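You operate a simulated robot arm through the tools that you are given. There is no shell and no other tool.

You are at the controls of a simulated two-armed robot. One attempt, no reset.

JOB
Press the teal magnet shut and put it in the green tray.
Fine: set the press dial to the size printed on it, so that it gets no dents; leave the slide out and the other magnets alone.

The check looks at the end state, three seconds after you hand in, the way a careful person would. Anything else that was tipped, shoved, dropped, spilled or broken makes it a failure.

ROBOT AND FRAMES
Two 7-joint arms with two-finger grippers on one trunk that stands fixed in place. Base frame: the origin is at the foot of the trunk, x ahead of it, y to its left, z up; the work surface is at about z = 782. Lengths are in mm, angles in rad, forces in N, time in s.
The left shoulder is at [127, 175, 952], the right one opposite. With the tool pointing down near the work surface each hand reaches from about 100 to 920 mm from the base axis, measured 20 degrees to its own side. Payload 2.94 kg a hand.
The tool frame of a hand sits at the grasp point between the pads (the TCP): z along the fingers, y along the line on which they close. The tips reach 30 mm beyond it. The gripper opens to 138 mm; its body begins 109 mm behind the TCP.
Orientation is told as [roll, pitch, yaw] about the base's x, y, z axes, in that order, counted from this pose: with the fingers straight down and closing along the base's y, the tool's x points along the base's -x, its y along +y and its z along -z.

CONTROLS
- The arms move only by the tool play_rows. It takes "left_targets", "right_targets" or both (then of equal length, played together; a hand with none holds still); each is a list of rows, each a list of 7 numbers: the shift along the base's x, y, z in mm, then the turn, a rotation vector about the base's x, y, z in rad, then the finger opening in mm, from 0 to 138. In form: [[dx, dy, dz, ax, ay, az, claw], ...]. A call has 1 to 20 rows; each row shifts and turns the commanded pose from where the row before left it. A row lasts 0.2 s, in which the tool goes at most 50 mm and 0.15 rad; a call with a longer step from one row to the next is refused whole, and so is a gripper value outside its range. A pose out of reach is approached as far as the arm can. The call stops where the force on the tool passes 40 N (or 10 N more than at its start, if that is more) or the arm is blocked; 0.2 s more then pass. The fingers move at their own pace (about 45 mm/s each) and stop on an object; they squeeze with about 34 N. The grip force told is the motor's: it shows also when the fingers shut on nothing. Time passes only in rows, and 0.2 s behind the last, so rows that do not move let the fingers close. It gives the time, the measured TCP pose, the force on the tool (base axes), the opening and the grip force at its end, in the units of the frame above (readings bear some noise), with the torque about the TCP (base axes, N m) and any sound that the robot's microphone picked up.
- Cameras (640 x 400 px; columns grow to the right, rows downward): "scene" is now at [296.8, 20.5, 1427.5]; the picture's right is [0.24, -0.97, -0.00], its down [-0.67, -0.16, -0.73] and it looks along [0.71, 0.17, -0.68] (base axes); focal length 258 px, centre (320, 200). "left" rides on the left gripper at [71, -19, -146] in its tool frame; the picture's right is [0.26, 0.97, 0.00], its down [-0.85, 0.23, -0.48] and it looks along [-0.46, 0.13, 0.88] (tool axes); focal length 280 px, centre (320, 200). "right" rides on the right gripper at [71, 19, -146] in its tool frame; the picture's right is [-0.26, 0.97, 0.00], its down [-0.85, -0.23, -0.48] and it looks along [-0.46, -0.12, 0.88] (tool axes); focal length 280 px, centre (320, 200). There is no depth. A picture from a camera that has moved, and an enlarged one, comes with that camera's place and axes in the base frame and with its lens.
- capture(camera): a new picture of that camera. The clock stands still meanwhile.
- lift_body(by): moves the trunk up (or, below 0, down) by that many mm; the arms and the scene camera ride with it, the base frame stays. It gives what a move gives, with no picture.
- head_to(pan, tilt): turns the head with the scene camera to pan (to the left, within 2.094 rad either way) and tilt (down, from -0.506 to 1.204), counted from straight ahead of the robot (the tilt from the chest, where the trunk bows). It gives what a move gives.
- close_up(camera, box): a new picture of the part [left, top, right, bottom] of that camera's present view, enlarged. The clock stands still meanwhile.
- sign_off(): hands the job in; it is judged then, once.

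Places have to be worked out from the pictures, the camera data and where the tool is seen. Open the grippers and draw the arms clear of the work before you hand the job in, unless the task says otherwise.

The tools are called after "Call:" as a command line: name --argument value ..., lists and objects as JSON in quotes. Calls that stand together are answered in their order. play_rows: Moves the arms, as the interface text tells. Its arguments: {"type":"object","properties":{"left_targets":{"type":"array","items":{"type":"array","items":{"type":"number"}}},"right_targets":{"type":"array","items":{"type":"array","items":{"type":"number"}}}},"required":[]} The other tools are called the same way: lift_body (by) moves the trunk up or down; head_to (pan, tilt) turns the head that bears the scene camera; capture (camera) takes a picture; close_up (camera, box) takes an enlarged picture of a part of a camera's view; sign_off () hands the job in.

At the start:

```text
clock: 0.0
left_position: [552.3, 229.3, 1192.4]
left_tcp_rot: [-0.001, -0.002, 0.0]
left_contact_force: [-0.1, -0.3, 0.0]
left_wrist_torque: [-0.01, -0.02, -0.04]
left_opening: 137.9
left_finger_force: 0.0
right_position: [559.4, -199.7, 1090.7]
right_tcp_rot: [-0.001, 0.001, 0.002]
right_contact_force: [-0.6, -0.3, 0.5]
right_wrist_torque: [0.02, 0.02, 0.01]
right_opening: 138.0
right_finger_force: 0.1
trunk travel left (down, up): [-129.0, 605.0]
head pan, tilt (commanded): [0.237, 0.754]
```

scene: 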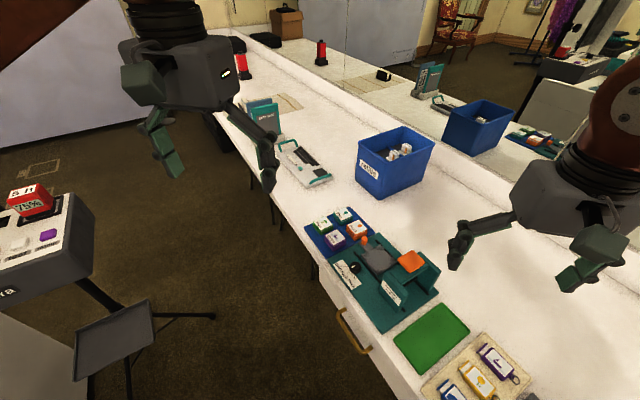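
right: 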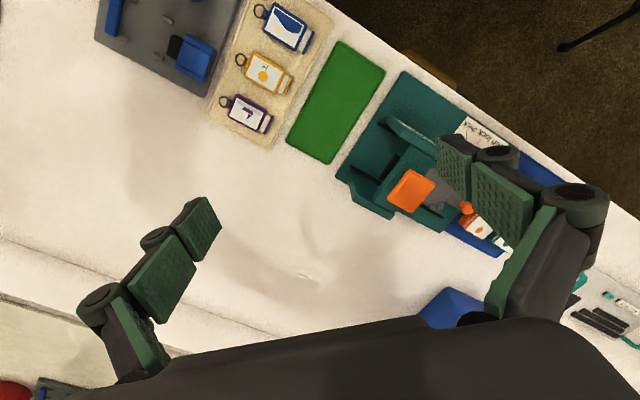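
left: 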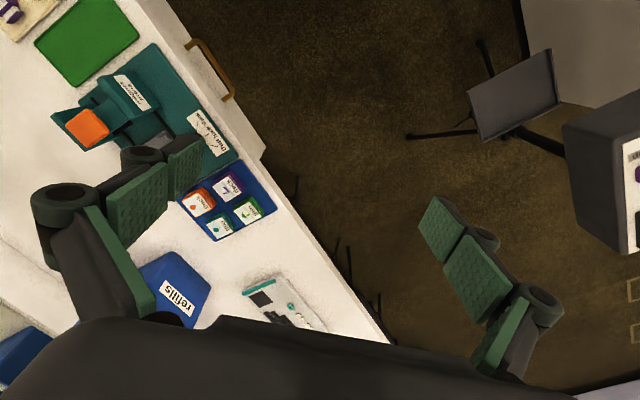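

I start by looking closely at the press, the magnets and the tray.

Call:
close_up --camera "scene" --box '[290, 190, 450, 340]'

Call:
close_up --camera "left" --box '[20, 20, 300, 250]'

Call:
close_up --camera "right" --box '[280, 50, 560, 260]'

```text
2.67 times, centred on (370, 265) of scene
camera zoom: at [296.8, 20.5, 1427.5], right [0.24, -0.97, 0.0], down [-0.67, -0.16, -0.73], along [0.71, 0.17, -0.68], focal length 688 px, centre (187, 27)
```

zoom: 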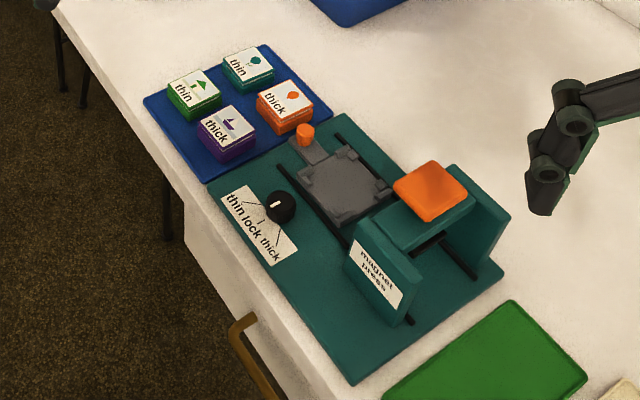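

```text
1.74 times, centred on (160, 135) of left
camera zoom: at [480.1, 209.9, 1339.9], right [-0.26, 0.96, 0.0], down [0.85, 0.23, 0.48], along [0.46, 0.12, -0.88], focal length 488 px, centre (598, 313)
```

zoom: 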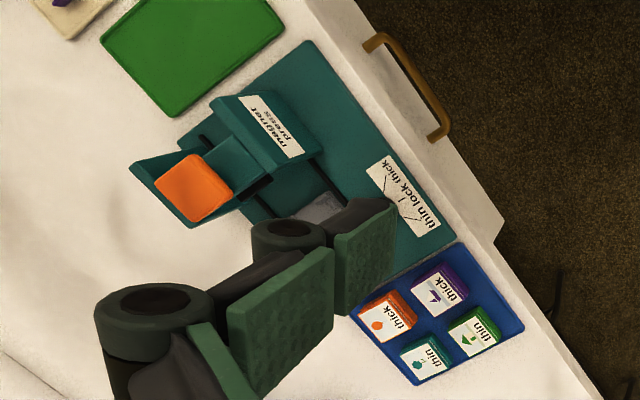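

```text
1.90 times, centred on (420, 155) of right
camera zoom: at [488.3, -181.5, 1239.6], right [0.26, 0.97, 0.0], down [0.85, -0.23, 0.47], along [0.46, -0.12, -0.88], focal length 534 px, centre (130, 286)
```

zoom: 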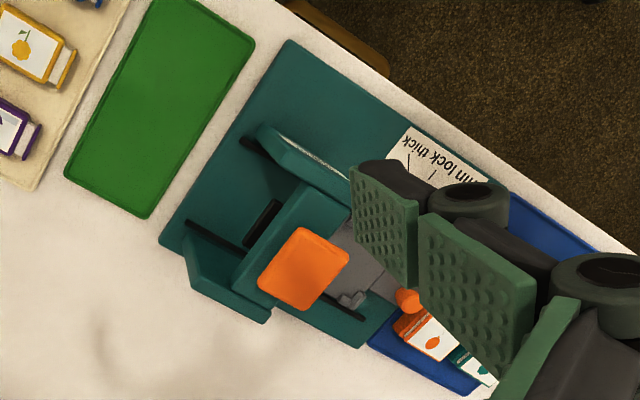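

The teal magnet reads "thin" as far as I can see. I zoom in harder on the dial, the magnet labels and the slide.

Call:
close_up --camera "scene" --box '[340, 225, 410, 290]'

Call:
close_up --camera "scene" --box '[300, 200, 380, 260]'

Call:
close_up --camera "left" --box '[170, 100, 280, 250]'

Call:
capture --camera "left"

```text
6.15 times, centred on (375, 258) of scene
camera zoom: at [296.8, 20.5, 1427.5], right [0.24, -0.97, 0.0], down [-0.67, -0.16, -0.73], along [0.71, 0.17, -0.68], focal length 1588 px, centre (-18, -154)
```

zoom: 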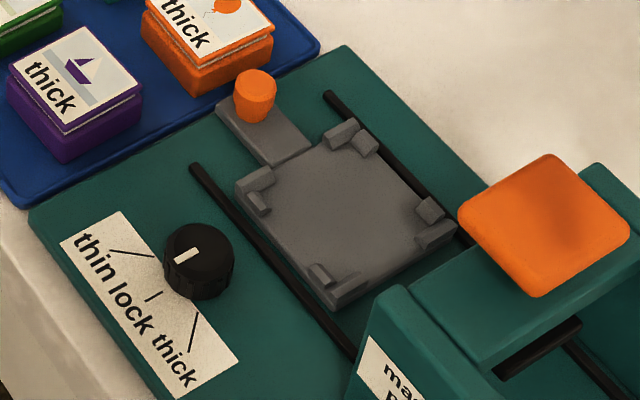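

```text
6.67 times, centred on (340, 230) of scene
camera zoom: at [296.8, 20.5, 1427.5], right [0.24, -0.97, 0.0], down [-0.67, -0.16, -0.73], along [0.71, 0.17, -0.68], focal length 1721 px, centre (187, 0)
```

zoom: 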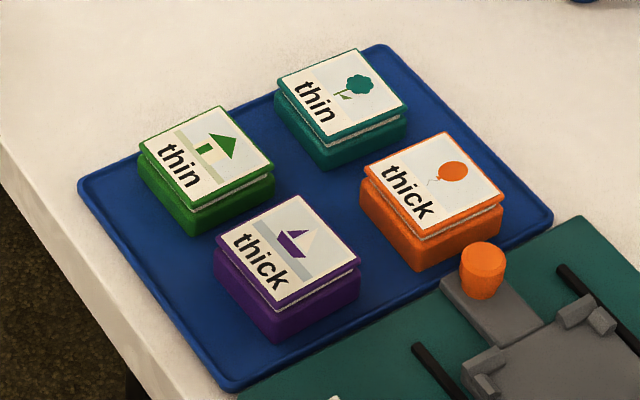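

```text
2.67 times, centred on (225, 175) of left
camera zoom: at [480.1, 209.9, 1339.9], right [-0.26, 0.96, 0.0], down [0.85, 0.23, 0.48], along [0.46, 0.12, -0.88], focal length 748 px, centre (573, 267)
```

zoom: 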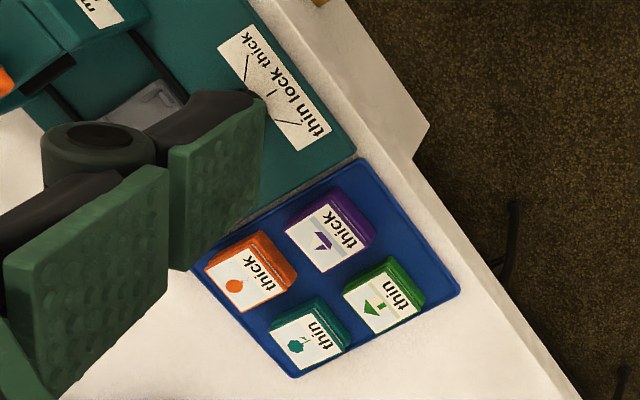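

```text
taken
camera left: at [480.1, 209.9, 1339.9], right [-0.26, 0.96, 0.0], down [0.85, 0.23, 0.48], along [0.46, 0.12, -0.88], focal length 280 px, centre (320, 200)
```

left: 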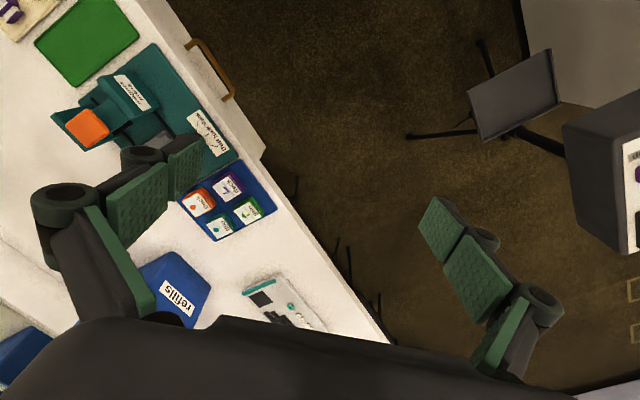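

The dial pointer appears to sit at "lock" and the teal magnet is marked "thin". I shift the left hand out a bit and bring the right hand's camera over the press for a better look.

Call:
play_rows --left_targets '[[0, 45, 0, 0, 0, 0, 138], [0, 45, 0, 0, 0, 0, 138], [0, 40, 0, 0, 0, 0, 138], [0, 0, 0, 0, 0, 0, 138], [0, 0, 0, 0, 0, 0, 138]]' --right_targets '[[0, 0, 0, 0, 0, 0, 138], [0, 45, 0, 0, 0, 0, 138], [0, 45, 0, 0, 0, 0, 138], [0, 45, 0, 0, 0, 0, 138], [0, 45, 0, 0, 0, 0, 138]]'

Call:
capture --camera "right"

```text
clock: 1.2
left_position: [572.8, 350.5, 1159.2]
left_tcp_rot: [-0.006, -0.002, 0.001]
left_contact_force: [0.1, 0.7, -0.4]
left_wrist_torque: [-0.06, 0.04, -0.02]
left_opening: 137.9
left_finger_force: 0.0
left hand out of reach, approached as far as the arm can: row 1, 2, 3
right_position: [561.2, -16.2, 1090.7]
right_tcp_rot: [-0.002, 0.0, 0.0]
right_contact_force: [-0.4, 0.9, 0.9]
right_wrist_torque: [-0.05, 0.02, -0.01]
right_opening: 138.0
right_finger_force: 0.1
trunk travel left (down, up): [-129.0, 605.0]
head pan, tilt (commanded): [0.237, 0.754]
```

```text
taken
camera right: at [489.1, 1.6, 1239.5], right [0.26, 0.97, 0.0], down [0.85, -0.23, 0.47], along [0.46, -0.13, -0.88], focal length 280 px, centre (320, 200)
```

right: 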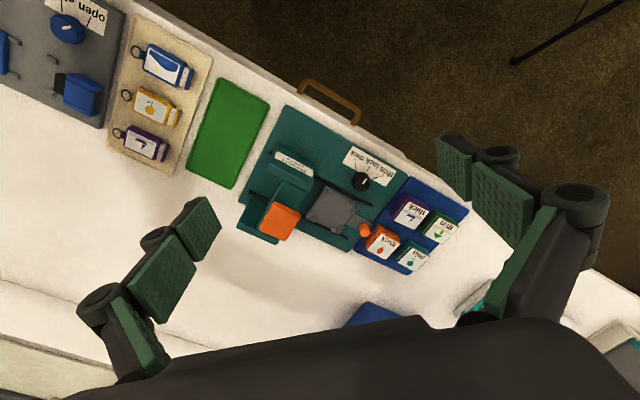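

The right camera now sees the whole press and magnet tray unobstructed. I enlarge those portions.

Call:
close_up --camera "right" --box '[230, 100, 390, 250]'

Call:
close_up --camera "right" --box '[320, 140, 470, 280]'

Call:
close_up --camera "right" --box '[180, 60, 330, 200]'

Call:
close_up --camera "right" --box '[330, 140, 400, 200]'

```text
2.67 times, centred on (310, 175) of right
camera zoom: at [489.1, 1.6, 1239.5], right [0.26, 0.97, 0.0], down [0.85, -0.23, 0.47], along [0.46, -0.13, -0.88], focal length 748 px, centre (347, 267)
```

zoom: 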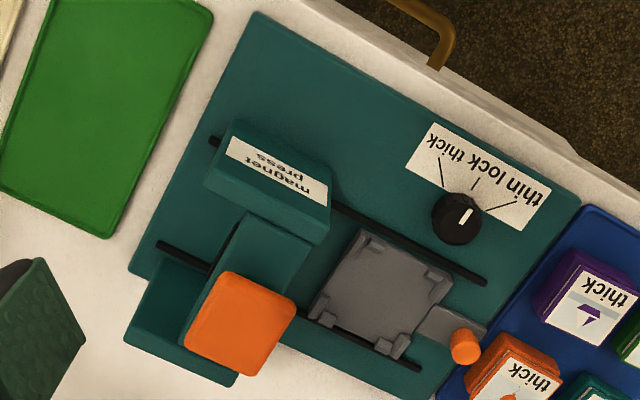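

```text
2.86 times, centred on (395, 210) of right
camera zoom: at [489.1, 1.6, 1239.5], right [0.26, 0.97, 0.0], down [0.85, -0.23, 0.47], along [0.46, -0.13, -0.88], focal length 801 px, centre (106, 171)
```

zoom: 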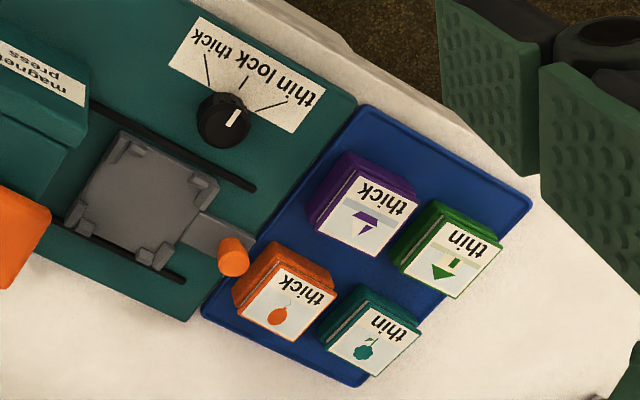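

```text
2.86 times, centred on (255, 130) of right
camera zoom: at [489.1, 1.6, 1239.5], right [0.26, 0.97, 0.0], down [0.85, -0.23, 0.47], along [0.46, -0.13, -0.88], focal length 801 px, centre (506, 400)
```

zoom: 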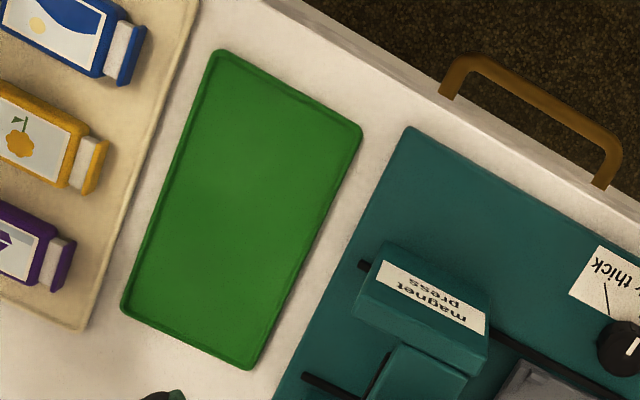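

```text
6.67 times, centred on (365, 170) of right
camera zoom: at [489.1, 1.6, 1239.5], right [0.26, 0.97, 0.0], down [0.85, -0.23, 0.47], along [0.46, -0.13, -0.88], focal length 1869 px, centre (20, 400)
```

zoom: 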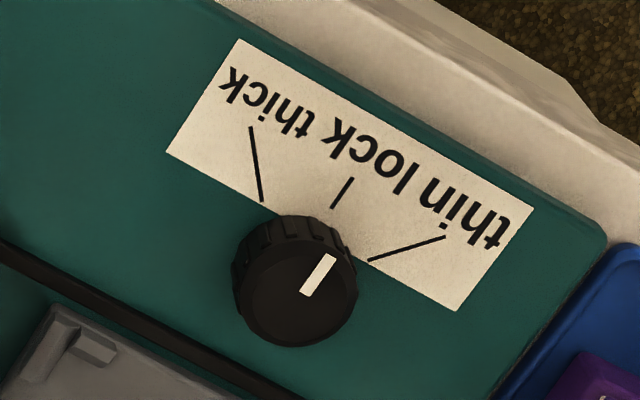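

The pointer is at "lock" and "thin" lies about 45° clockwise from it. I look at the finger shape and the gantry height from the scene camera before going in.

Call:
capture --camera "scene"

Call:
close_up --camera "scene" --box '[330, 20, 530, 200]'

Call:
close_up --camera "scene" --box '[360, 230, 480, 360]'

```text
taken
camera scene: at [297.5, 23.5, 1427.3], right [0.24, -0.97, 0.0], down [-0.67, -0.16, -0.73], along [0.71, 0.17, -0.69], focal length 258 px, centre (320, 200)
```

scene: 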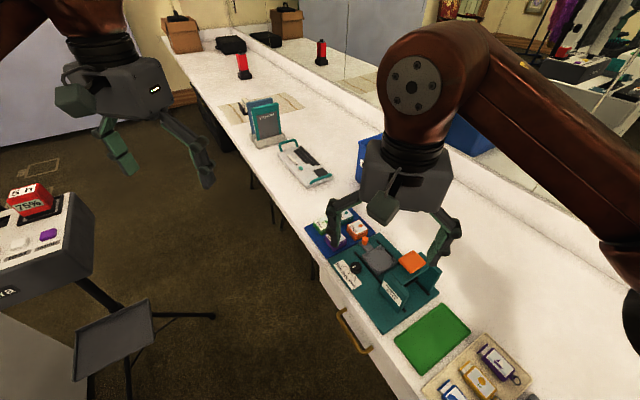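

```text
2.22 times, centred on (430, 110) of scene
camera zoom: at [297.5, 23.5, 1427.3], right [0.24, -0.97, 0.0], down [-0.67, -0.16, -0.73], along [0.71, 0.17, -0.69], focal length 574 px, centre (76, 400)
```

zoom: 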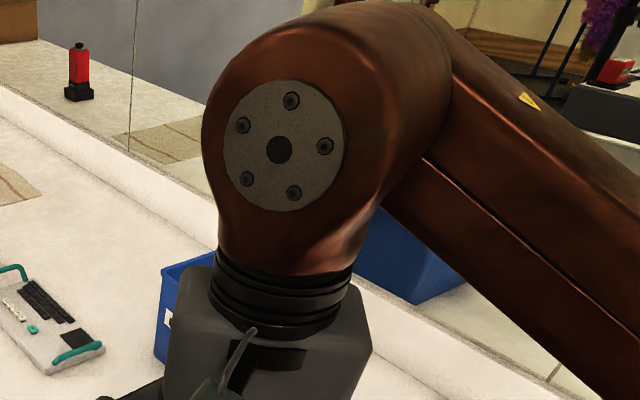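

```text
3.08 times, centred on (420, 295) of scene
camera zoom: at [297.5, 23.5, 1427.3], right [0.24, -0.97, 0.0], down [-0.67, -0.16, -0.73], along [0.71, 0.17, -0.69], focal length 794 px, centre (12, -92)
```

zoom: 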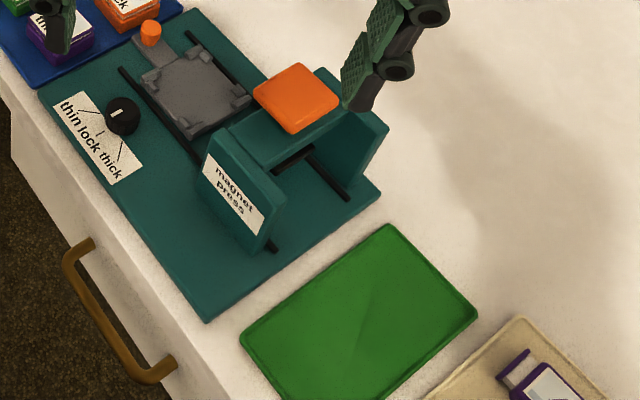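

Right-hand plan: go above the dial at about (703, 17) with the closing line turned -0.38 rad, staying high, then check the alignment in its camera.

Call:
play_rows --right_targets '[[28.5, 6.6, -20, 0, 0, -0.076, 100], [28.5, 6.6, -35, 0, 0, -0.076, 80], [28.5, 6.6, -35, 0, 0, -0.076, 64], [28.5, 6.6, -35, 0, 0, -0.076, 64], [28.5, 6.8, -25, 0, 0, -0.076, 64], [0, 0, 0, 0, 0, 0, 64]]'

Call:
capture --camera "right"

Call:
capture --camera "scene"

```text
clock: 2.6
left_position: [578.0, 348.5, 1160.0]
left_tcp_rot: [-0.002, 0.003, -0.001]
left_contact_force: [-0.8, 0.2, 0.1]
left_wrist_torque: [0.0, -0.03, 0.0]
left_opening: 137.8
left_finger_force: 0.1
right_position: [707.2, 14.6, 939.6]
right_tcp_rot: [-0.003, 0.005, -0.38]
right_contact_force: [-1.2, 0.2, -0.7]
right_wrist_torque: [0.03, -0.04, 0.03]
right_opening: 64.3
right_finger_force: 0.0
trunk travel left (down, up): [-129.0, 605.0]
head pan, tilt (commanded): [0.237, 0.754]
```

```text
taken
camera right: at [648.1, 57.2, 1088.6], right [0.6, 0.8, 0.0], down [0.7, -0.53, 0.47], along [0.38, -0.29, -0.88], focal length 280 px, centre (320, 200)
```

right: 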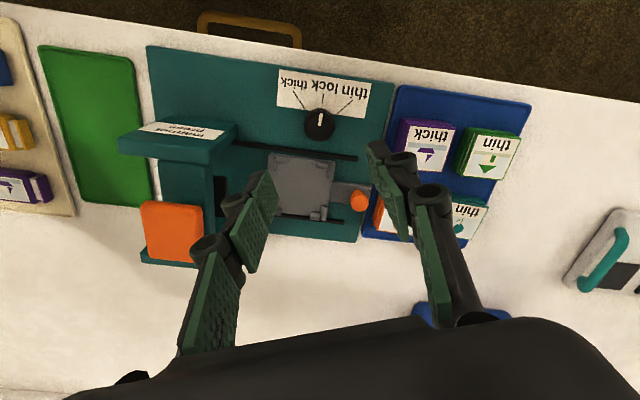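

```text
taken
camera scene: at [309.5, 20.9, 1426.3], right [0.23, -0.97, 0.0], down [-0.67, -0.16, -0.72], along [0.7, 0.17, -0.69], focal length 258 px, centre (320, 200)
```

scene: 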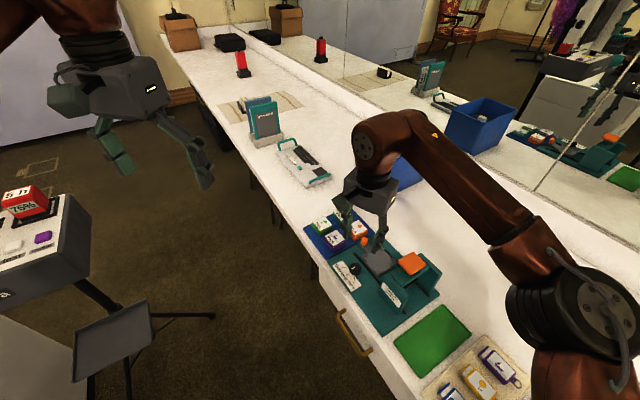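

The knob appears at column 320, in the TCP's plane. I zoom in to get it accurately.

Call:
close_up --camera "right" --box '[270, 60, 370, 160]'

Call:
close_up --camera "right" --box '[120, 110, 380, 280]'

```text
4.00 times, centred on (320, 110) of right
camera zoom: at [648.1, 57.2, 1088.6], right [0.6, 0.8, 0.0], down [0.7, -0.53, 0.47], along [0.38, -0.29, -0.88], focal length 1122 px, centre (320, 560)
```

zoom: 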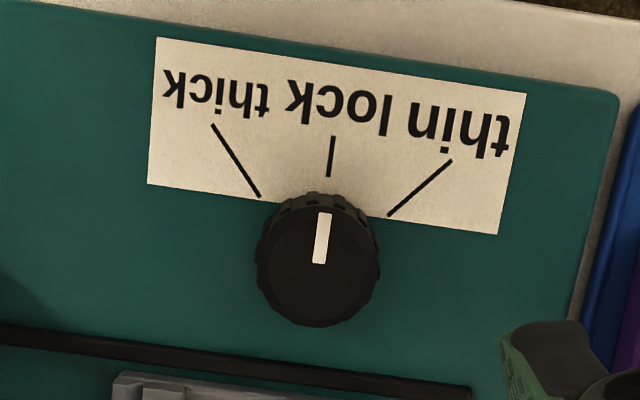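

```text
2.35 times, centred on (250, 195) of right
camera zoom: at [648.1, 57.2, 1088.6], right [0.6, 0.8, 0.0], down [0.7, -0.53, 0.47], along [0.38, -0.29, -0.88], focal length 660 px, centre (485, 212)
```

zoom: 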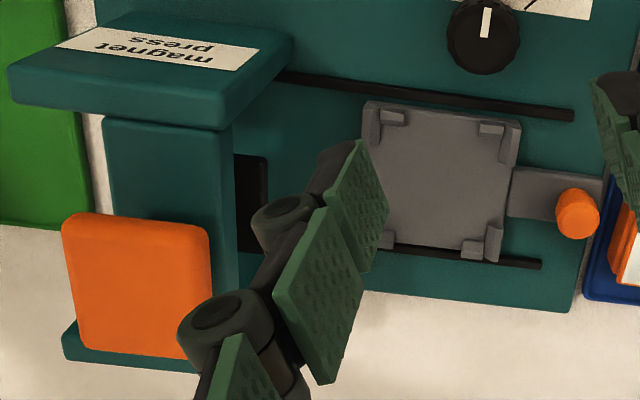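

The knob's axis works out near (703.5, 16), top near z 810. I narrow the opening to 48, align, and descend to TCP z≈829, slowly at the end.

Call:
play_rows --right_targets '[[-3.5, 1.5, 0, 0, 0, 0, 48], [0, 0, -30, 0, 0, 0, 48], [0, 0, -30, 0, 0, 0, 48], [0, 0, -20, 0, 0, 0, 48], [0, 0, 0, 0, 0, 0, 48]]'

Call:
capture --camera "right"

```text
clock: 3.8
left_position: [571.3, 349.0, 1161.8]
left_tcp_rot: [-0.003, -0.004, 0.0]
left_contact_force: [-0.2, 0.2, -0.2]
left_wrist_torque: [-0.01, 0.03, 0.03]
left_opening: 138.0
left_finger_force: 0.1
right_position: [698.0, 18.1, 862.9]
right_tcp_rot: [0.0, -0.002, -0.377]
right_contact_force: [0.2, -0.1, 0.6]
right_wrist_torque: [-0.01, 0.01, -0.03]
right_opening: 48.0
right_finger_force: 0.0
trunk travel left (down, up): [-129.0, 605.0]
head pan, tilt (commanded): [0.237, 0.754]
```

```text
taken
camera right: at [638.5, 59.2, 1010.8], right [0.6, 0.8, 0.0], down [0.7, -0.53, 0.48], along [0.38, -0.29, -0.88], focal length 280 px, centre (320, 200)
```

right: 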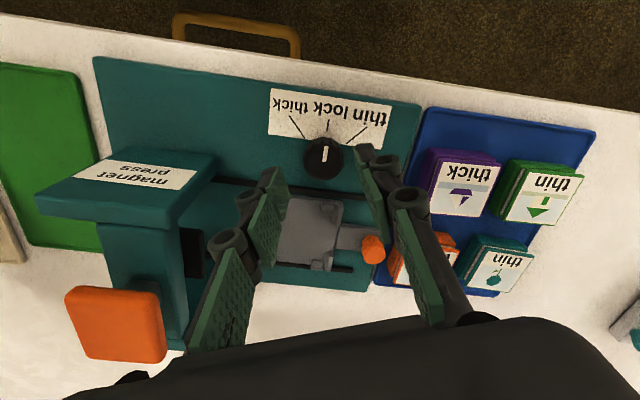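

The reading jumped a few mm, perhaps from trunk sway. I let it settle and read again with a zoom on the knob.

Call:
play_rows --right_targets '[[0, 0, 0, 0, 0, 0, 48], [0, 0, 0, 0, 0, 0, 48], [0, 0, 0, 0, 0, 0, 48], [0, 0, 0, 0, 0, 0, 48], [0, 0, 0, 0, 0, 0, 48]]'

Call:
close_up --camera "right" --box '[230, 80, 430, 280]'

Call:
close_up --camera "scene" --box '[300, 170, 460, 310]'

```text
clock: 5.0
left_position: [575.9, 348.7, 1159.6]
left_tcp_rot: [-0.005, 0.003, 0.002]
left_contact_force: [-1.3, 0.1, 0.4]
left_wrist_torque: [-0.07, -0.05, 0.03]
left_opening: 137.8
left_finger_force: 0.1
right_position: [700.8, 15.9, 859.1]
right_tcp_rot: [-0.001, 0.004, -0.379]
right_contact_force: [-0.6, 0.3, 0.2]
right_wrist_torque: [0.01, -0.02, 0.02]
right_opening: 47.8
right_finger_force: 0.0
trunk travel left (down, up): [-129.0, 605.0]
head pan, tilt (commanded): [0.237, 0.754]
```

```text
2.00 times, centred on (330, 180) of right
camera zoom: at [641.5, 59.1, 1008.4], right [0.6, 0.8, 0.0], down [0.7, -0.53, 0.47], along [0.38, -0.29, -0.88], focal length 561 px, centre (300, 240)
```

zoom: 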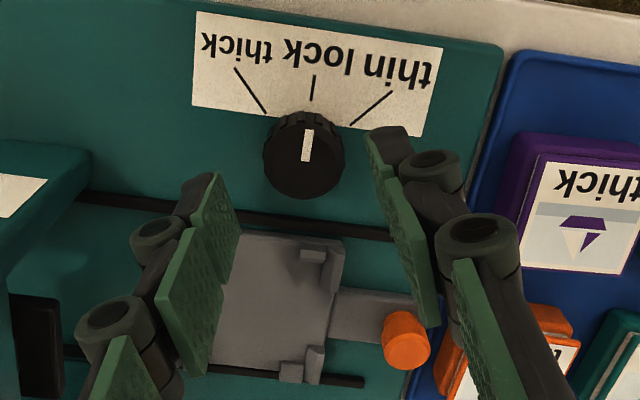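

```text
2.86 times, centred on (380, 240) of scene
camera zoom: at [302.7, 21.2, 1426.9], right [0.23, -0.97, 0.0], down [-0.67, -0.16, -0.73], along [0.71, 0.17, -0.69], focal length 737 px, centre (149, 86)
```

zoom: 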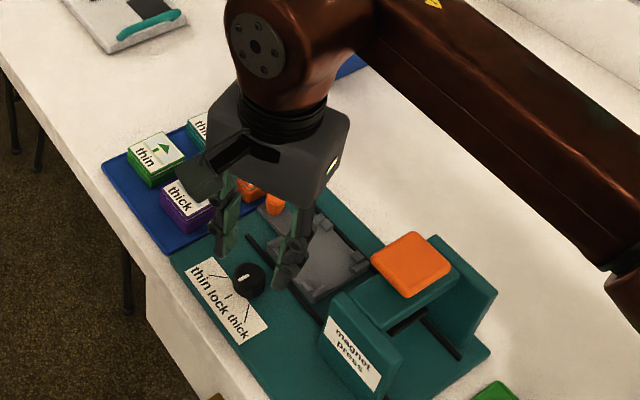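

After settling, the knob is at about (702, 16.6), and the TCP reads (700.8, 15.9). I nudge and descend to about z 829.

Call:
play_rows --right_targets '[[1.5, 1, -12, 0, 0, 0, 48], [0, 0, -10, 0, 0, 0, 48], [0, 0, -8, 0, 0, 0, 48], [0, 0, 0, 0, 0, 0, 48], [0, 0, 0, 0, 0, 0, 48]]'

Call:
close_up --camera "right" --box '[220, 80, 420, 280]'

Call:
close_up --camera "scene" --box '[320, 220, 420, 310]'

```text
clock: 6.2
left_position: [572.5, 348.5, 1161.6]
left_tcp_rot: [-0.003, -0.002, 0.0]
left_contact_force: [-0.8, -0.1, 0.3]
left_wrist_torque: [-0.08, 0.03, -0.05]
left_opening: 138.0
left_finger_force: 0.0
right_position: [700.7, 17.2, 833.4]
right_tcp_rot: [-0.001, 0.0, -0.38]
right_contact_force: [0.0, -0.4, 0.7]
right_wrist_torque: [-0.01, -0.04, 0.01]
right_opening: 48.1
right_finger_force: 0.1
trunk travel left (down, up): [-129.0, 605.0]
head pan, tilt (commanded): [0.237, 0.754]
```

```text
2.00 times, centred on (320, 180) of right
camera zoom: at [640.8, 59.7, 980.3], right [0.6, 0.8, 0.0], down [0.7, -0.53, 0.48], along [0.38, -0.29, -0.88], focal length 561 px, centre (320, 240)
```

zoom: 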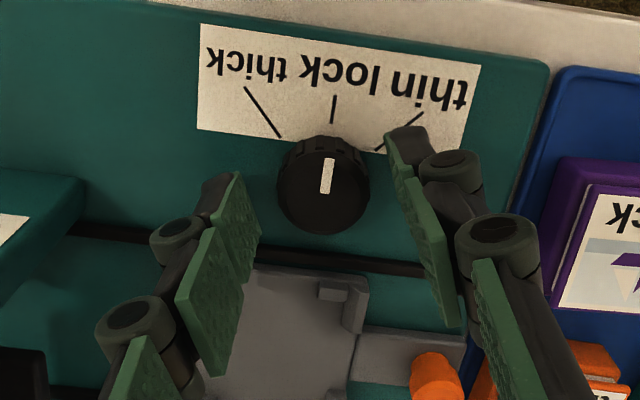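

```text
4.44 times, centred on (370, 265) of scene
camera zoom: at [304.8, 21.2, 1426.7], right [0.24, -0.97, 0.0], down [-0.67, -0.16, -0.72], along [0.7, 0.17, -0.69], focal length 1147 px, centre (98, -89)
```

zoom: 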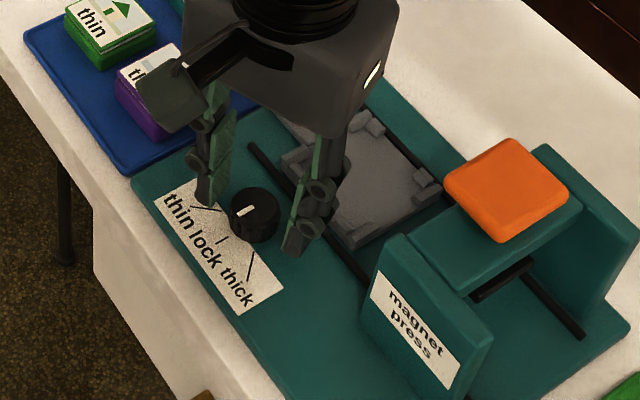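

The knob is centred between the fingers. I lower 4 mm and close on it.

Call:
play_rows --right_targets '[[0, 0, -5, 0, 0, 0, 48], [0, 0, 0, 0, 0, 0, 15], [0, 0, 0, 0, 0, 0, 15], [0, 0, 0, 0, 0, 0, 15], [0, 0, 0, 0, 0, 0, 15]]'

Call:
close_up --camera "right" --box '[220, 80, 420, 280]'

```text
clock: 7.4
left_position: [572.0, 350.1, 1160.2]
left_tcp_rot: [-0.003, -0.002, 0.0]
left_contact_force: [-0.3, -0.2, -0.8]
left_wrist_torque: [-0.02, 0.03, -0.01]
left_opening: 137.9
left_finger_force: 0.0
right_position: [700.3, 17.6, 827.9]
right_tcp_rot: [0.001, 0.0, -0.378]
right_contact_force: [3.5, 5.7, 4.4]
right_wrist_torque: [0.12, 0.02, 0.01]
right_opening: 29.0
right_finger_force: 45.3
trunk travel left (down, up): [-129.0, 605.0]
head pan, tilt (commanded): [0.237, 0.754]
```

```text
2.00 times, centred on (320, 180) of right
camera zoom: at [640.5, 60.3, 975.0], right [0.6, 0.8, 0.0], down [0.7, -0.53, 0.48], along [0.38, -0.28, -0.88], focal length 561 px, centre (320, 240)
```

zoom: 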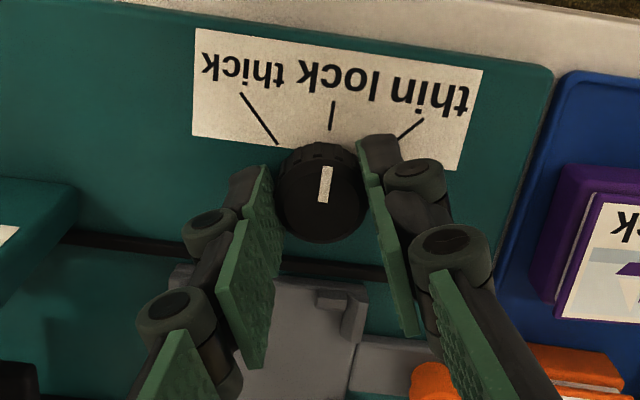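

The knob is gripped (29 mm). I turn it clockwise by about 0.78 rad toward "thin".

Call:
play_rows --right_targets '[[0, 0, 0, 0, 0, -0.13, 15], [0, 0, 0, 0, 0, -0.13, 15], [0, 0, 0, 0, 0, -0.13, 15], [0, 0, 0, 0, 0, -0.13, 15], [0, 0, 0, 0, 0, -0.13, 15], [0, 0, 0, 0, 0, -0.13, 15], [0, 0, 0, 0, 0, 0, 15]]'

Call:
close_up --camera "right" --box '[220, 80, 420, 280]'

Call:
close_up --camera "scene" --box '[320, 220, 420, 310]'

```text
clock: 9.0
left_position: [573.3, 349.7, 1160.3]
left_tcp_rot: [-0.003, -0.001, 0.002]
left_contact_force: [0.0, -0.9, -0.5]
left_wrist_torque: [-0.04, 0.01, -0.02]
left_opening: 137.9
left_finger_force: 0.1
right_position: [700.9, 18.8, 827.1]
right_tcp_rot: [0.0, 0.0, -1.16]
right_contact_force: [7.9, 13.4, 11.5]
right_wrist_torque: [0.4, -0.4, 0.02]
right_opening: 29.2
right_finger_force: 45.5
trunk travel left (down, up): [-129.0, 605.0]
head pan, tilt (commanded): [0.237, 0.754]
```

```text
2.00 times, centred on (320, 180) of right
camera zoom: at [689.5, 89.9, 975.0], right [0.99, 0.14, 0.0], down [0.13, -0.87, 0.48], along [0.07, -0.47, -0.88], focal length 561 px, centre (320, 240)
```

zoom: 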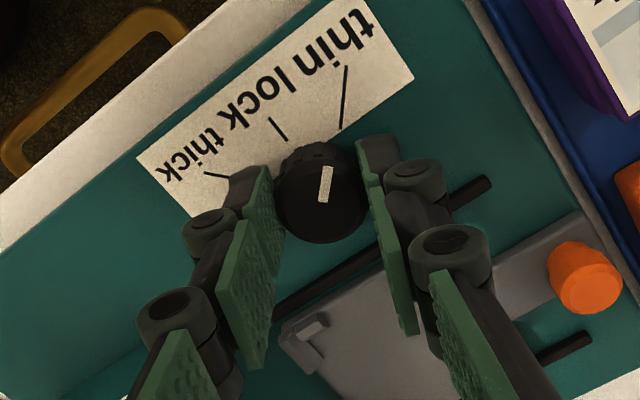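

```text
4.44 times, centred on (370, 265) of scene
camera zoom: at [298.9, 23.0, 1427.4], right [0.24, -0.97, 0.0], down [-0.67, -0.16, -0.73], along [0.71, 0.17, -0.69], focal length 1147 px, centre (98, -89)
```

zoom: 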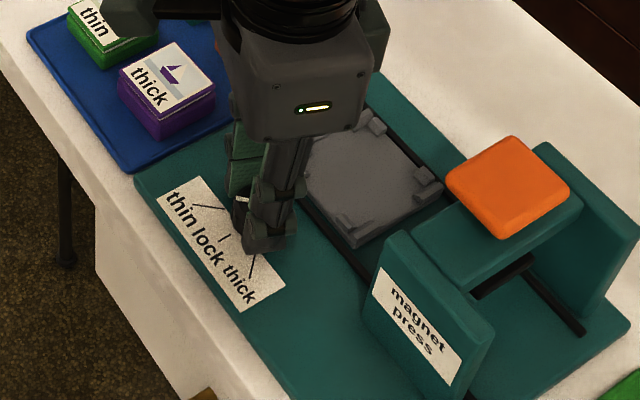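

The knob followed; the pointer is now close to the thin line's direction. I release it and raise the hand to check where the pointer settles.

Call:
play_rows --right_targets '[[0, 0, 0, 0, 0, 0, 48], [0, 0, 0, 0, 0, 0, 48], [0, 0, 20, 0, 0, 0, 48], [0, 0, 40, 0, 0, 0, 48], [0, 0, 40, 0, 0, 0, 48], [0, 0, 0, 0, 0, 0, 48], [0, 0, 0, 0, 0, 0, 48]]'

Call:
close_up --camera "right" --box '[250, 40, 390, 180]'

Call:
close_up --camera "scene" --box '[330, 240, 390, 300]'

```text
clock: 10.6
left_position: [570.6, 348.8, 1163.2]
left_tcp_rot: [-0.003, -0.003, 0.0]
left_contact_force: [-0.3, 0.2, 0.1]
left_wrist_torque: [-0.04, 0.02, -0.02]
left_opening: 137.9
left_finger_force: 0.1
right_position: [699.0, 15.9, 926.6]
right_tcp_rot: [0.003, -0.001, -1.158]
right_contact_force: [-0.2, 0.1, -0.4]
right_wrist_torque: [-0.01, 0.0, 0.01]
right_opening: 48.1
right_finger_force: 0.1
trunk travel left (down, up): [-129.0, 605.0]
head pan, tilt (commanded): [0.237, 0.754]
```

```text
2.86 times, centred on (320, 110) of right
camera zoom: at [687.2, 88.2, 1076.1], right [0.99, 0.15, 0.0], down [0.13, -0.87, 0.48], along [0.07, -0.47, -0.88], focal length 801 px, centre (320, 457)
```

zoom: 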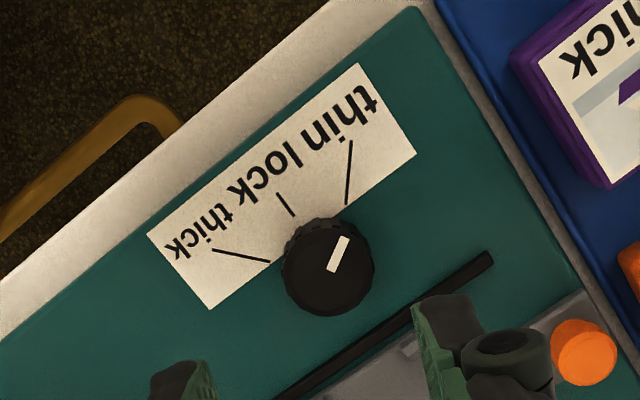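

```text
6.67 times, centred on (360, 270) of scene
camera zoom: at [303.7, 21.4, 1426.8], right [0.24, -0.97, 0.0], down [-0.67, -0.16, -0.73], along [0.7, 0.17, -0.69], focal length 1721 px, centre (53, -267)
```

zoom: 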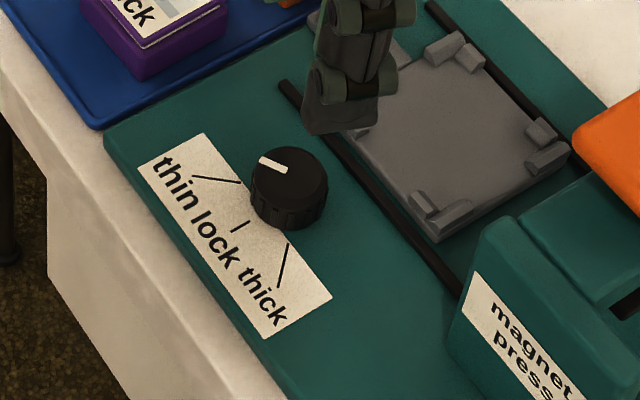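

The dial turned further by itself after release (pointer now about 60° from lock, a little past the printed line), so it probably clicks into a detent. To be sure, I go back down, grip it, and nudge it back toward the line to see whether it returns.

Call:
play_rows --right_targets '[[0, 0, -40, 0, 0, 0, 48], [0, 0, -40, 0, 0, 0, 48], [0, 0, -20, 0, 0, 0, 48], [0, 0, 0, 0, 0, 0, 48], [0, 0, 0, 0, 0, 0, 15], [0, 0, 0, 0, 0, 0, 15], [0, 0, 0, 0, 0, 0, 15], [0, 0, 0, 0, 0, 0.1, 15], [0, 0, 0, 0, 0, 0.09, 15], [0, 0, 0, 0, 0, 0, 15]]'

Call:
close_up --camera "right" --box '[250, 100, 390, 240]'

```text
clock: 12.8
left_position: [580.7, 351.0, 1147.1]
left_tcp_rot: [0.002, 0.033, 0.009]
left_contact_force: [0.2, 0.4, -0.6]
left_wrist_torque: [0.01, -0.01, 0.05]
left_opening: 138.2
left_finger_force: 0.1
right_position: [701.7, 15.6, 822.7]
right_tcp_rot: [-0.005, 0.0, -0.965]
right_contact_force: [-17.4, -4.7, -25.4]
right_wrist_torque: [-0.88, -0.14, -0.02]
right_opening: 29.1
right_finger_force: 44.5
trunk travel left (down, up): [-129.0, 605.0]
head pan, tilt (commanded): [0.237, 0.754]
```

```text
2.86 times, centred on (320, 170) of right
camera zoom: at [678.3, 84.7, 971.4], right [0.94, 0.33, -0.01], down [0.29, -0.83, 0.48], along [0.15, -0.45, -0.88], focal length 801 px, centre (320, 286)
```

zoom: 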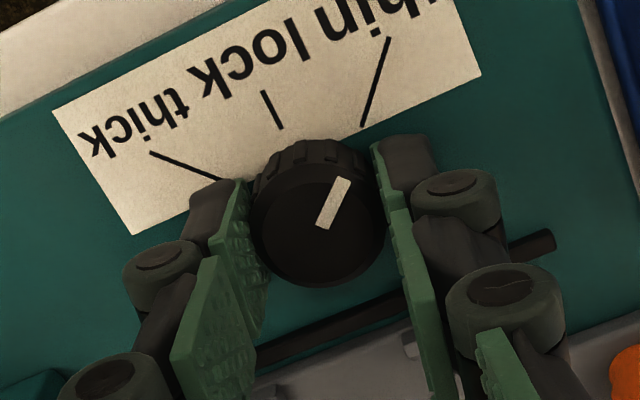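

Gripped pointer now reads about 84°, on the line. I open the fingers in place and see whether the dial stays or snaps.

Call:
play_rows --right_targets '[[0, 0, 0, 0, 0, 0, 48], [0, 0, 0, 0, 0, 0, 48], [0, 0, 0, 0, 0, 0, 48], [0, 0, 0, 0, 0, 0, 48]]'

Call:
close_up --camera "right" --box '[250, 100, 390, 240]'

```text
clock: 13.8
left_position: [578.5, 353.2, 1146.9]
left_tcp_rot: [0.003, 0.033, 0.011]
left_contact_force: [-0.1, -0.2, 0.9]
left_wrist_torque: [0.04, 0.02, 0.0]
left_opening: 137.9
left_finger_force: 0.0
right_position: [702.1, 17.5, 827.1]
right_tcp_rot: [0.0, -0.002, -0.97]
right_contact_force: [-0.2, 1.2, -0.2]
right_wrist_torque: [0.01, -0.01, 0.01]
right_opening: 48.0
right_finger_force: 0.0
trunk travel left (down, up): [-129.0, 605.0]
head pan, tilt (commanded): [0.237, 0.754]
```

```text
2.86 times, centred on (320, 170) of right
camera zoom: at [675.6, 84.8, 975.4], right [0.94, 0.33, 0.0], down [0.29, -0.83, 0.48], along [0.16, -0.45, -0.88], focal length 801 px, centre (320, 286)
```

zoom: 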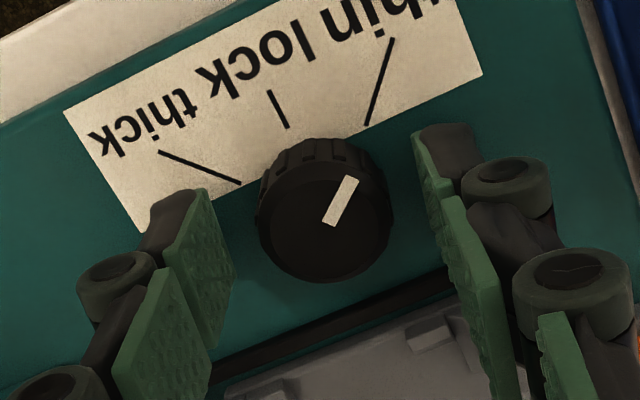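

The dial stayed put this time, pointing at the thin line. I raise the hand straight up and look again.

Call:
play_rows --right_targets '[[0, 0, 5, 0, 0, 0, 52], [0, 0, 20, 0, 0, 0, 52], [0, 0, 35, 0, 0, 0, 52], [0, 0, 40, 0, 0, 0, 52], [0, 0, 0, 0, 0, 0, 52], [0, 0, 0, 0, 0, 0, 52]]'

Call:
close_up --camera "right" --box '[250, 40, 390, 180]'

Call:
close_up --camera "scene" --box '[330, 240, 390, 300]'

```text
clock: 15.2
left_position: [566.1, 347.4, 1166.4]
left_tcp_rot: [-0.004, -0.015, -0.002]
left_contact_force: [-0.1, -0.2, -0.2]
left_wrist_torque: [0.0, -0.01, -0.01]
left_opening: 138.1
left_finger_force: 0.0
right_position: [697.8, 17.4, 929.9]
right_tcp_rot: [0.003, -0.003, -0.97]
right_contact_force: [1.2, -0.3, -0.3]
right_wrist_torque: [-0.06, 0.15, 0.03]
right_opening: 51.8
right_finger_force: 0.0
trunk travel left (down, up): [-129.0, 605.0]
head pan, tilt (commanded): [0.237, 0.754]
```

```text
2.86 times, centred on (320, 110) of right
camera zoom: at [671.5, 85.2, 1077.5], right [0.94, 0.33, 0.0], down [0.29, -0.83, 0.48], along [0.16, -0.45, -0.88], focal length 801 px, centre (320, 457)
```

zoom: 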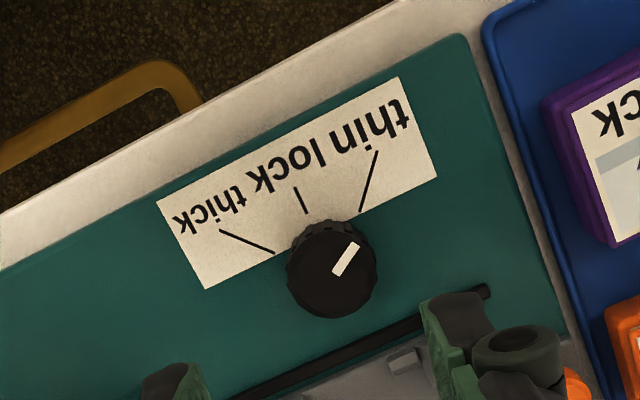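

```text
6.67 times, centred on (360, 270) of scene
camera zoom: at [306.1, 21.4, 1426.6], right [0.24, -0.97, 0.0], down [-0.67, -0.16, -0.72], along [0.7, 0.17, -0.69], focal length 1721 px, centre (53, -267)
```

zoom: 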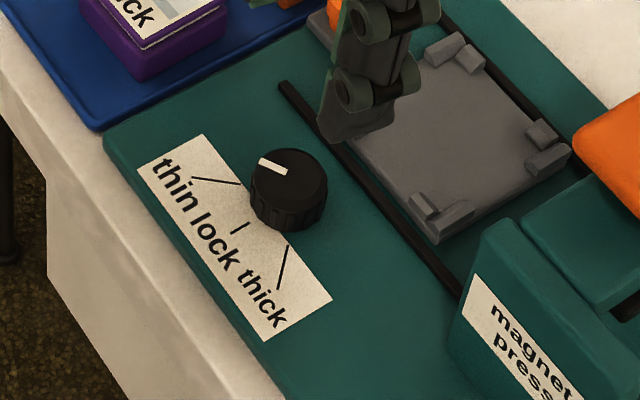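

Both times the dial settled at the same spot (about 60° from lock on the "thin" side), so it is a detent and the dial is set to thin. Now I raise and withdraw the right hand while the left hand comes lower and turns +0.763 rad in yaw, to line up with the teal magnet's sides.

Call:
play_rows --left_targets '[[0, 0, -30, 0, 0, 0.127, 120], [0, 0, -30, 0, 0, 0.127, 120], [0, 0, -30, 0, 0, 0.127, 110], [0, 0, -30, 0, 0, 0.127, 100], [0, 0, -30, 0, 0, 0.127, 90], [0, 0, -10, 0, 0, 0.128, 80], [0, 0, 0, 0, 0, 0, 76], [0, 0, 0, 0, 0, 0, 76], [0, 0, 0, 0, 0, 0, 76]]' --right_targets '[[0, 0, 40, 0, 0, 0, 60], [0, 0, 40, 0, 0, 0, 60], [-18, -40, 0, 0, 0, 0, 60], [-18, -40, 0, 0, 0, 0, 60], [-18, -40, 0, 0, 0, 0, 60], [-18, -40, 0, 0, 0, 0, 60], [-18, -40, 0, 0, 0, 0, 60], [-18, -40, 0, 0, 0, 0, 60], [-18, -30, 0, 0, 0, 0, 60]]'

```text
clock: 17.2
left_position: [558.9, 347.7, 1008.8]
left_tcp_rot: [-0.01, -0.01, 0.765]
left_contact_force: [-0.7, 0.6, 0.9]
left_wrist_torque: [0.02, -0.14, -0.01]
left_opening: 76.0
left_finger_force: 0.0
right_position: [561.4, -253.6, 1012.5]
right_tcp_rot: [0.013, -0.006, -0.968]
right_contact_force: [-0.3, -0.2, 0.1]
right_wrist_torque: [0.06, -0.05, 0.02]
right_opening: 60.1
right_finger_force: 0.0
trunk travel left (down, up): [-129.0, 605.0]
head pan, tilt (commanded): [0.237, 0.754]
```

Now the left hand goes to above the teal magnet (about (893, 85)) at z≈950 with a 0.2 rad lean for reach.

Call:
play_rows --left_targets '[[37, -29.2, -6.6, 0, 0, 0, 76], [37, -29.2, -6.6, 0, 0, 0, 76], [37, -29.2, -6.6, 0, 0, 0, 76], [37, -29.2, -6.6, 0.0346, -0.0361, 0, 76], [37, -29.2, -6.6, 0.0346, -0.0361, 0, 76], [37, -29.2, -6.6, 0.0346, -0.0361, 0, 76], [37, -29.2, -6.6, 0.0346, -0.0361, 0, 76], [35, -29.2, -6.6, 0, 0, 0, 76], [35, -29.2, -6.6, 0, 0, 0, 76], [0, 0, 0, 0, 0, 0, 76], [0, 0, 0, 0, 0, 0, 76]]'

Call:
capture --camera "left"

Call:
capture --camera "scene"

```text
clock: 18.4
left_position: [748.3, 229.7, 989.4]
left_tcp_rot: [-0.026, -0.07, 0.869]
left_contact_force: [-0.1, 0.7, -0.9]
left_wrist_torque: [-0.14, -0.03, -0.03]
left_opening: 76.2
left_finger_force: 0.0
right_position: [557.5, -258.6, 1014.1]
right_tcp_rot: [0.015, -0.012, -0.99]
right_contact_force: [-0.2, -0.7, -1.3]
right_wrist_torque: [0.08, -0.12, 0.01]
right_opening: 59.7
right_finger_force: 0.1
trunk travel left (down, up): [-129.0, 605.0]
head pan, tilt (commanded): [0.237, 0.754]
stopped in row 5 (left hand): the arm was blocked; the commanded pose is now the measured one
```

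```text
taken
camera left: at [707.2, 157.3, 1130.6], right [-0.9, 0.43, -0.04], down [0.34, 0.78, 0.53], along [0.26, 0.46, -0.85], focal length 280 px, centre (320, 200)
```

left: 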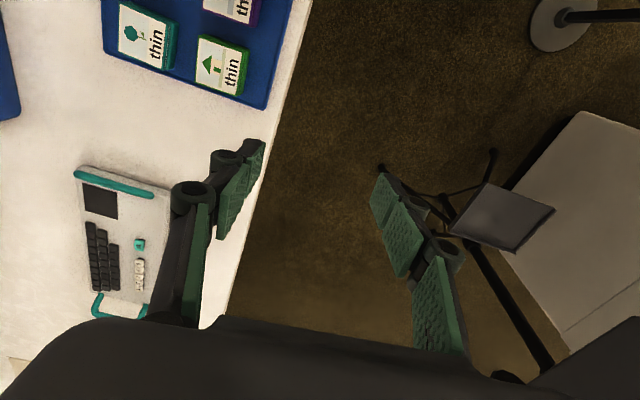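

```text
taken
camera scene: at [409.6, 19.7, 1413.2], right [0.23, -0.97, -0.02], down [-0.72, -0.16, -0.67], along [0.65, 0.17, -0.74], focal length 258 px, centre (320, 200)
```

scene: 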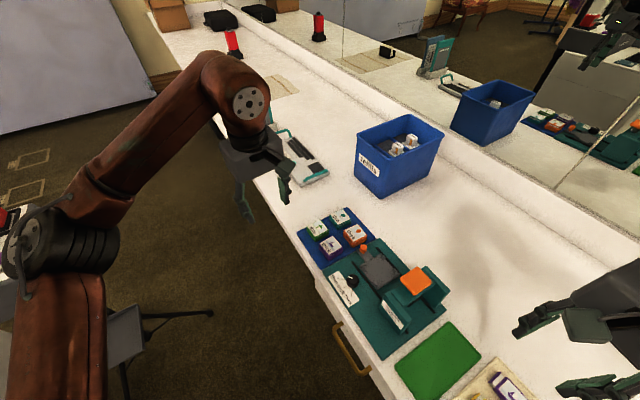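

The left arm was blocked part-way (no tool force, so probably a joint limit or posture issue), with the yaw off by 0.1. I take the yaw and lean back out at this spot and see whether it moves freely again.

Call:
play_rows --left_targets '[[0, 0, 0, 0, 0, -0.1, 76], [0, 0, 0, 0, 0, -0.1, 76], [0, 0, 0, 0, 0, -0.1, 76], [0, 0, 0, 0, 0, -0.1, 76], [0, 0, 0, 0, 0, 0, 76], [0, 0, 0, 0, 0, 0, 76]]'

Call:
capture --camera "scene"

```text
clock: 18.7
left_position: [719.3, 261.0, 1044.5]
left_tcp_rot: [-0.137, -0.019, 0.913]
left_contact_force: [0.0, -0.1, -1.5]
left_wrist_torque: [-0.06, 0.0, -0.01]
left_opening: 75.9
left_finger_force: 0.1
right_position: [507.0, -267.7, 1050.1]
right_tcp_rot: [0.109, -0.011, -1.061]
right_contact_force: [0.0, 0.3, -0.5]
right_wrist_torque: [0.07, -0.03, 0.02]
right_opening: 60.1
right_finger_force: 0.0
trunk travel left (down, up): [-129.0, 605.0]
head pan, tilt (commanded): [0.237, 0.754]
stopped in row 1 (left hand): the arm was blocked; the commanded pose is now the measured one
```

```text
taken
camera scene: at [460.5, 22.0, 1403.5], right [0.23, -0.97, -0.03], down [-0.75, -0.16, -0.65], along [0.62, 0.17, -0.76], focal length 258 px, centre (320, 200)
```

scene: 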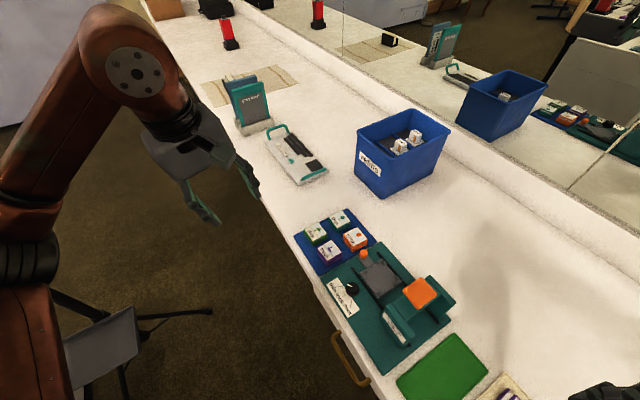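

The trunk is leaning forward and still moving. I hold both hands still for a moment to let it settle and see.

Call:
play_rows --left_targets '[[0, 0, 0, 0, 0, 0, 76], [0, 0, 0, 0, 0, 0, 76], [0, 0, 0, 0, 0, 0, 76]]' --right_targets '[[0, 0, 0, 0, 0, 0, 60], [0, 0, 0, 0, 0, 0, 60], [0, 0, 0, 0, 0, 0, 60]]'

Call:
capture --camera "scene"

```text
clock: 19.1
left_position: [620.2, 266.9, 1121.6]
left_tcp_rot: [-0.276, -0.019, 0.929]
left_contact_force: [-0.3, -0.6, -0.3]
left_wrist_torque: [0.03, 0.03, -0.01]
left_opening: 76.1
left_finger_force: 0.1
right_position: [411.9, -288.5, 1075.3]
right_tcp_rot: [0.268, -0.091, -1.101]
right_contact_force: [-0.2, -0.8, 0.3]
right_wrist_torque: [0.09, -0.08, 0.03]
right_opening: 60.1
right_finger_force: 0.1
trunk travel left (down, up): [-129.0, 605.0]
head pan, tilt (commanded): [0.237, 0.754]
stopped in row 1 (left hand): the arm was blocked; the commanded pose is now the measured one
```

```text
taken
camera scene: at [457.4, 16.3, 1405.2], right [0.23, -0.97, -0.03], down [-0.74, -0.16, -0.65], along [0.63, 0.17, -0.76], focal length 258 px, centre (320, 200)
```

scene: 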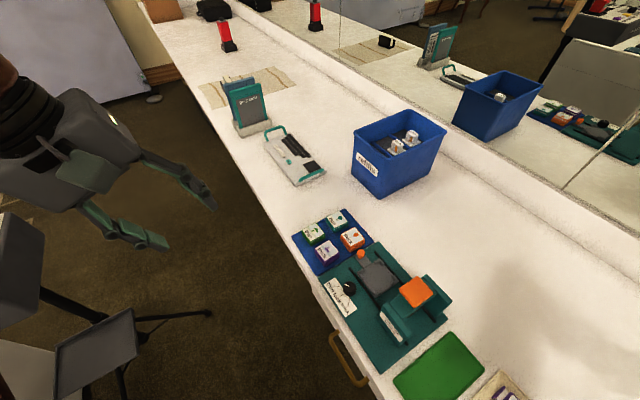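

Hands are still drifting back as the trunk recovers. I hold again until it is calm.

Call:
play_rows --left_targets '[[0, 0, 0, 0, 0, 0, 76], [0, 0, 0, 0, 0, 0, 76], [0, 0, 0, 0, 0, 0, 76], [0, 0, 0, 0, 0, 0, 76], [0, 0, 0, 0, 0, 0, 76]]' --right_targets '[[0, 0, 0, 0, 0, 0, 60], [0, 0, 0, 0, 0, 0, 60], [0, 0, 0, 0, 0, 0, 60], [0, 0, 0, 0, 0, 0, 60], [0, 0, 0, 0, 0, 0, 60]]'

Call:
capture --camera "scene"

```text
clock: 19.4
left_position: [450.7, 284.0, 1169.8]
left_tcp_rot: [-0.418, -0.101, 0.974]
left_contact_force: [2.3, 1.1, -1.3]
left_wrist_torque: [-0.1, 0.23, -0.07]
left_opening: 76.0
left_finger_force: 0.1
right_position: [274.8, -283.4, 1078.8]
right_tcp_rot: [0.35, -0.156, -1.108]
right_contact_force: [2.1, 1.2, -2.1]
right_wrist_torque: [-0.17, 0.23, -0.06]
right_opening: 60.1
right_finger_force: 0.2
trunk travel left (down, up): [-129.0, 605.0]
head pan, tilt (commanded): [0.237, 0.754]
stopped in row 1 (left hand): the arm was blocked; the commanded pose is now the measured one
```

```text
taken
camera scene: at [355.9, 25.4, 1420.9], right [0.24, -0.97, -0.01], down [-0.7, -0.17, -0.7], along [0.68, 0.17, -0.72], focal length 258 px, centre (320, 200)
```

scene: 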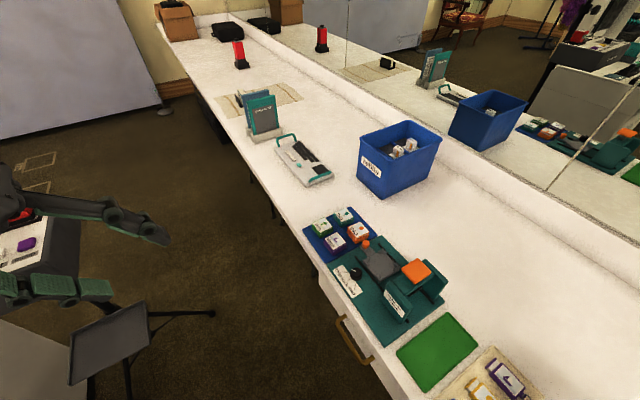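

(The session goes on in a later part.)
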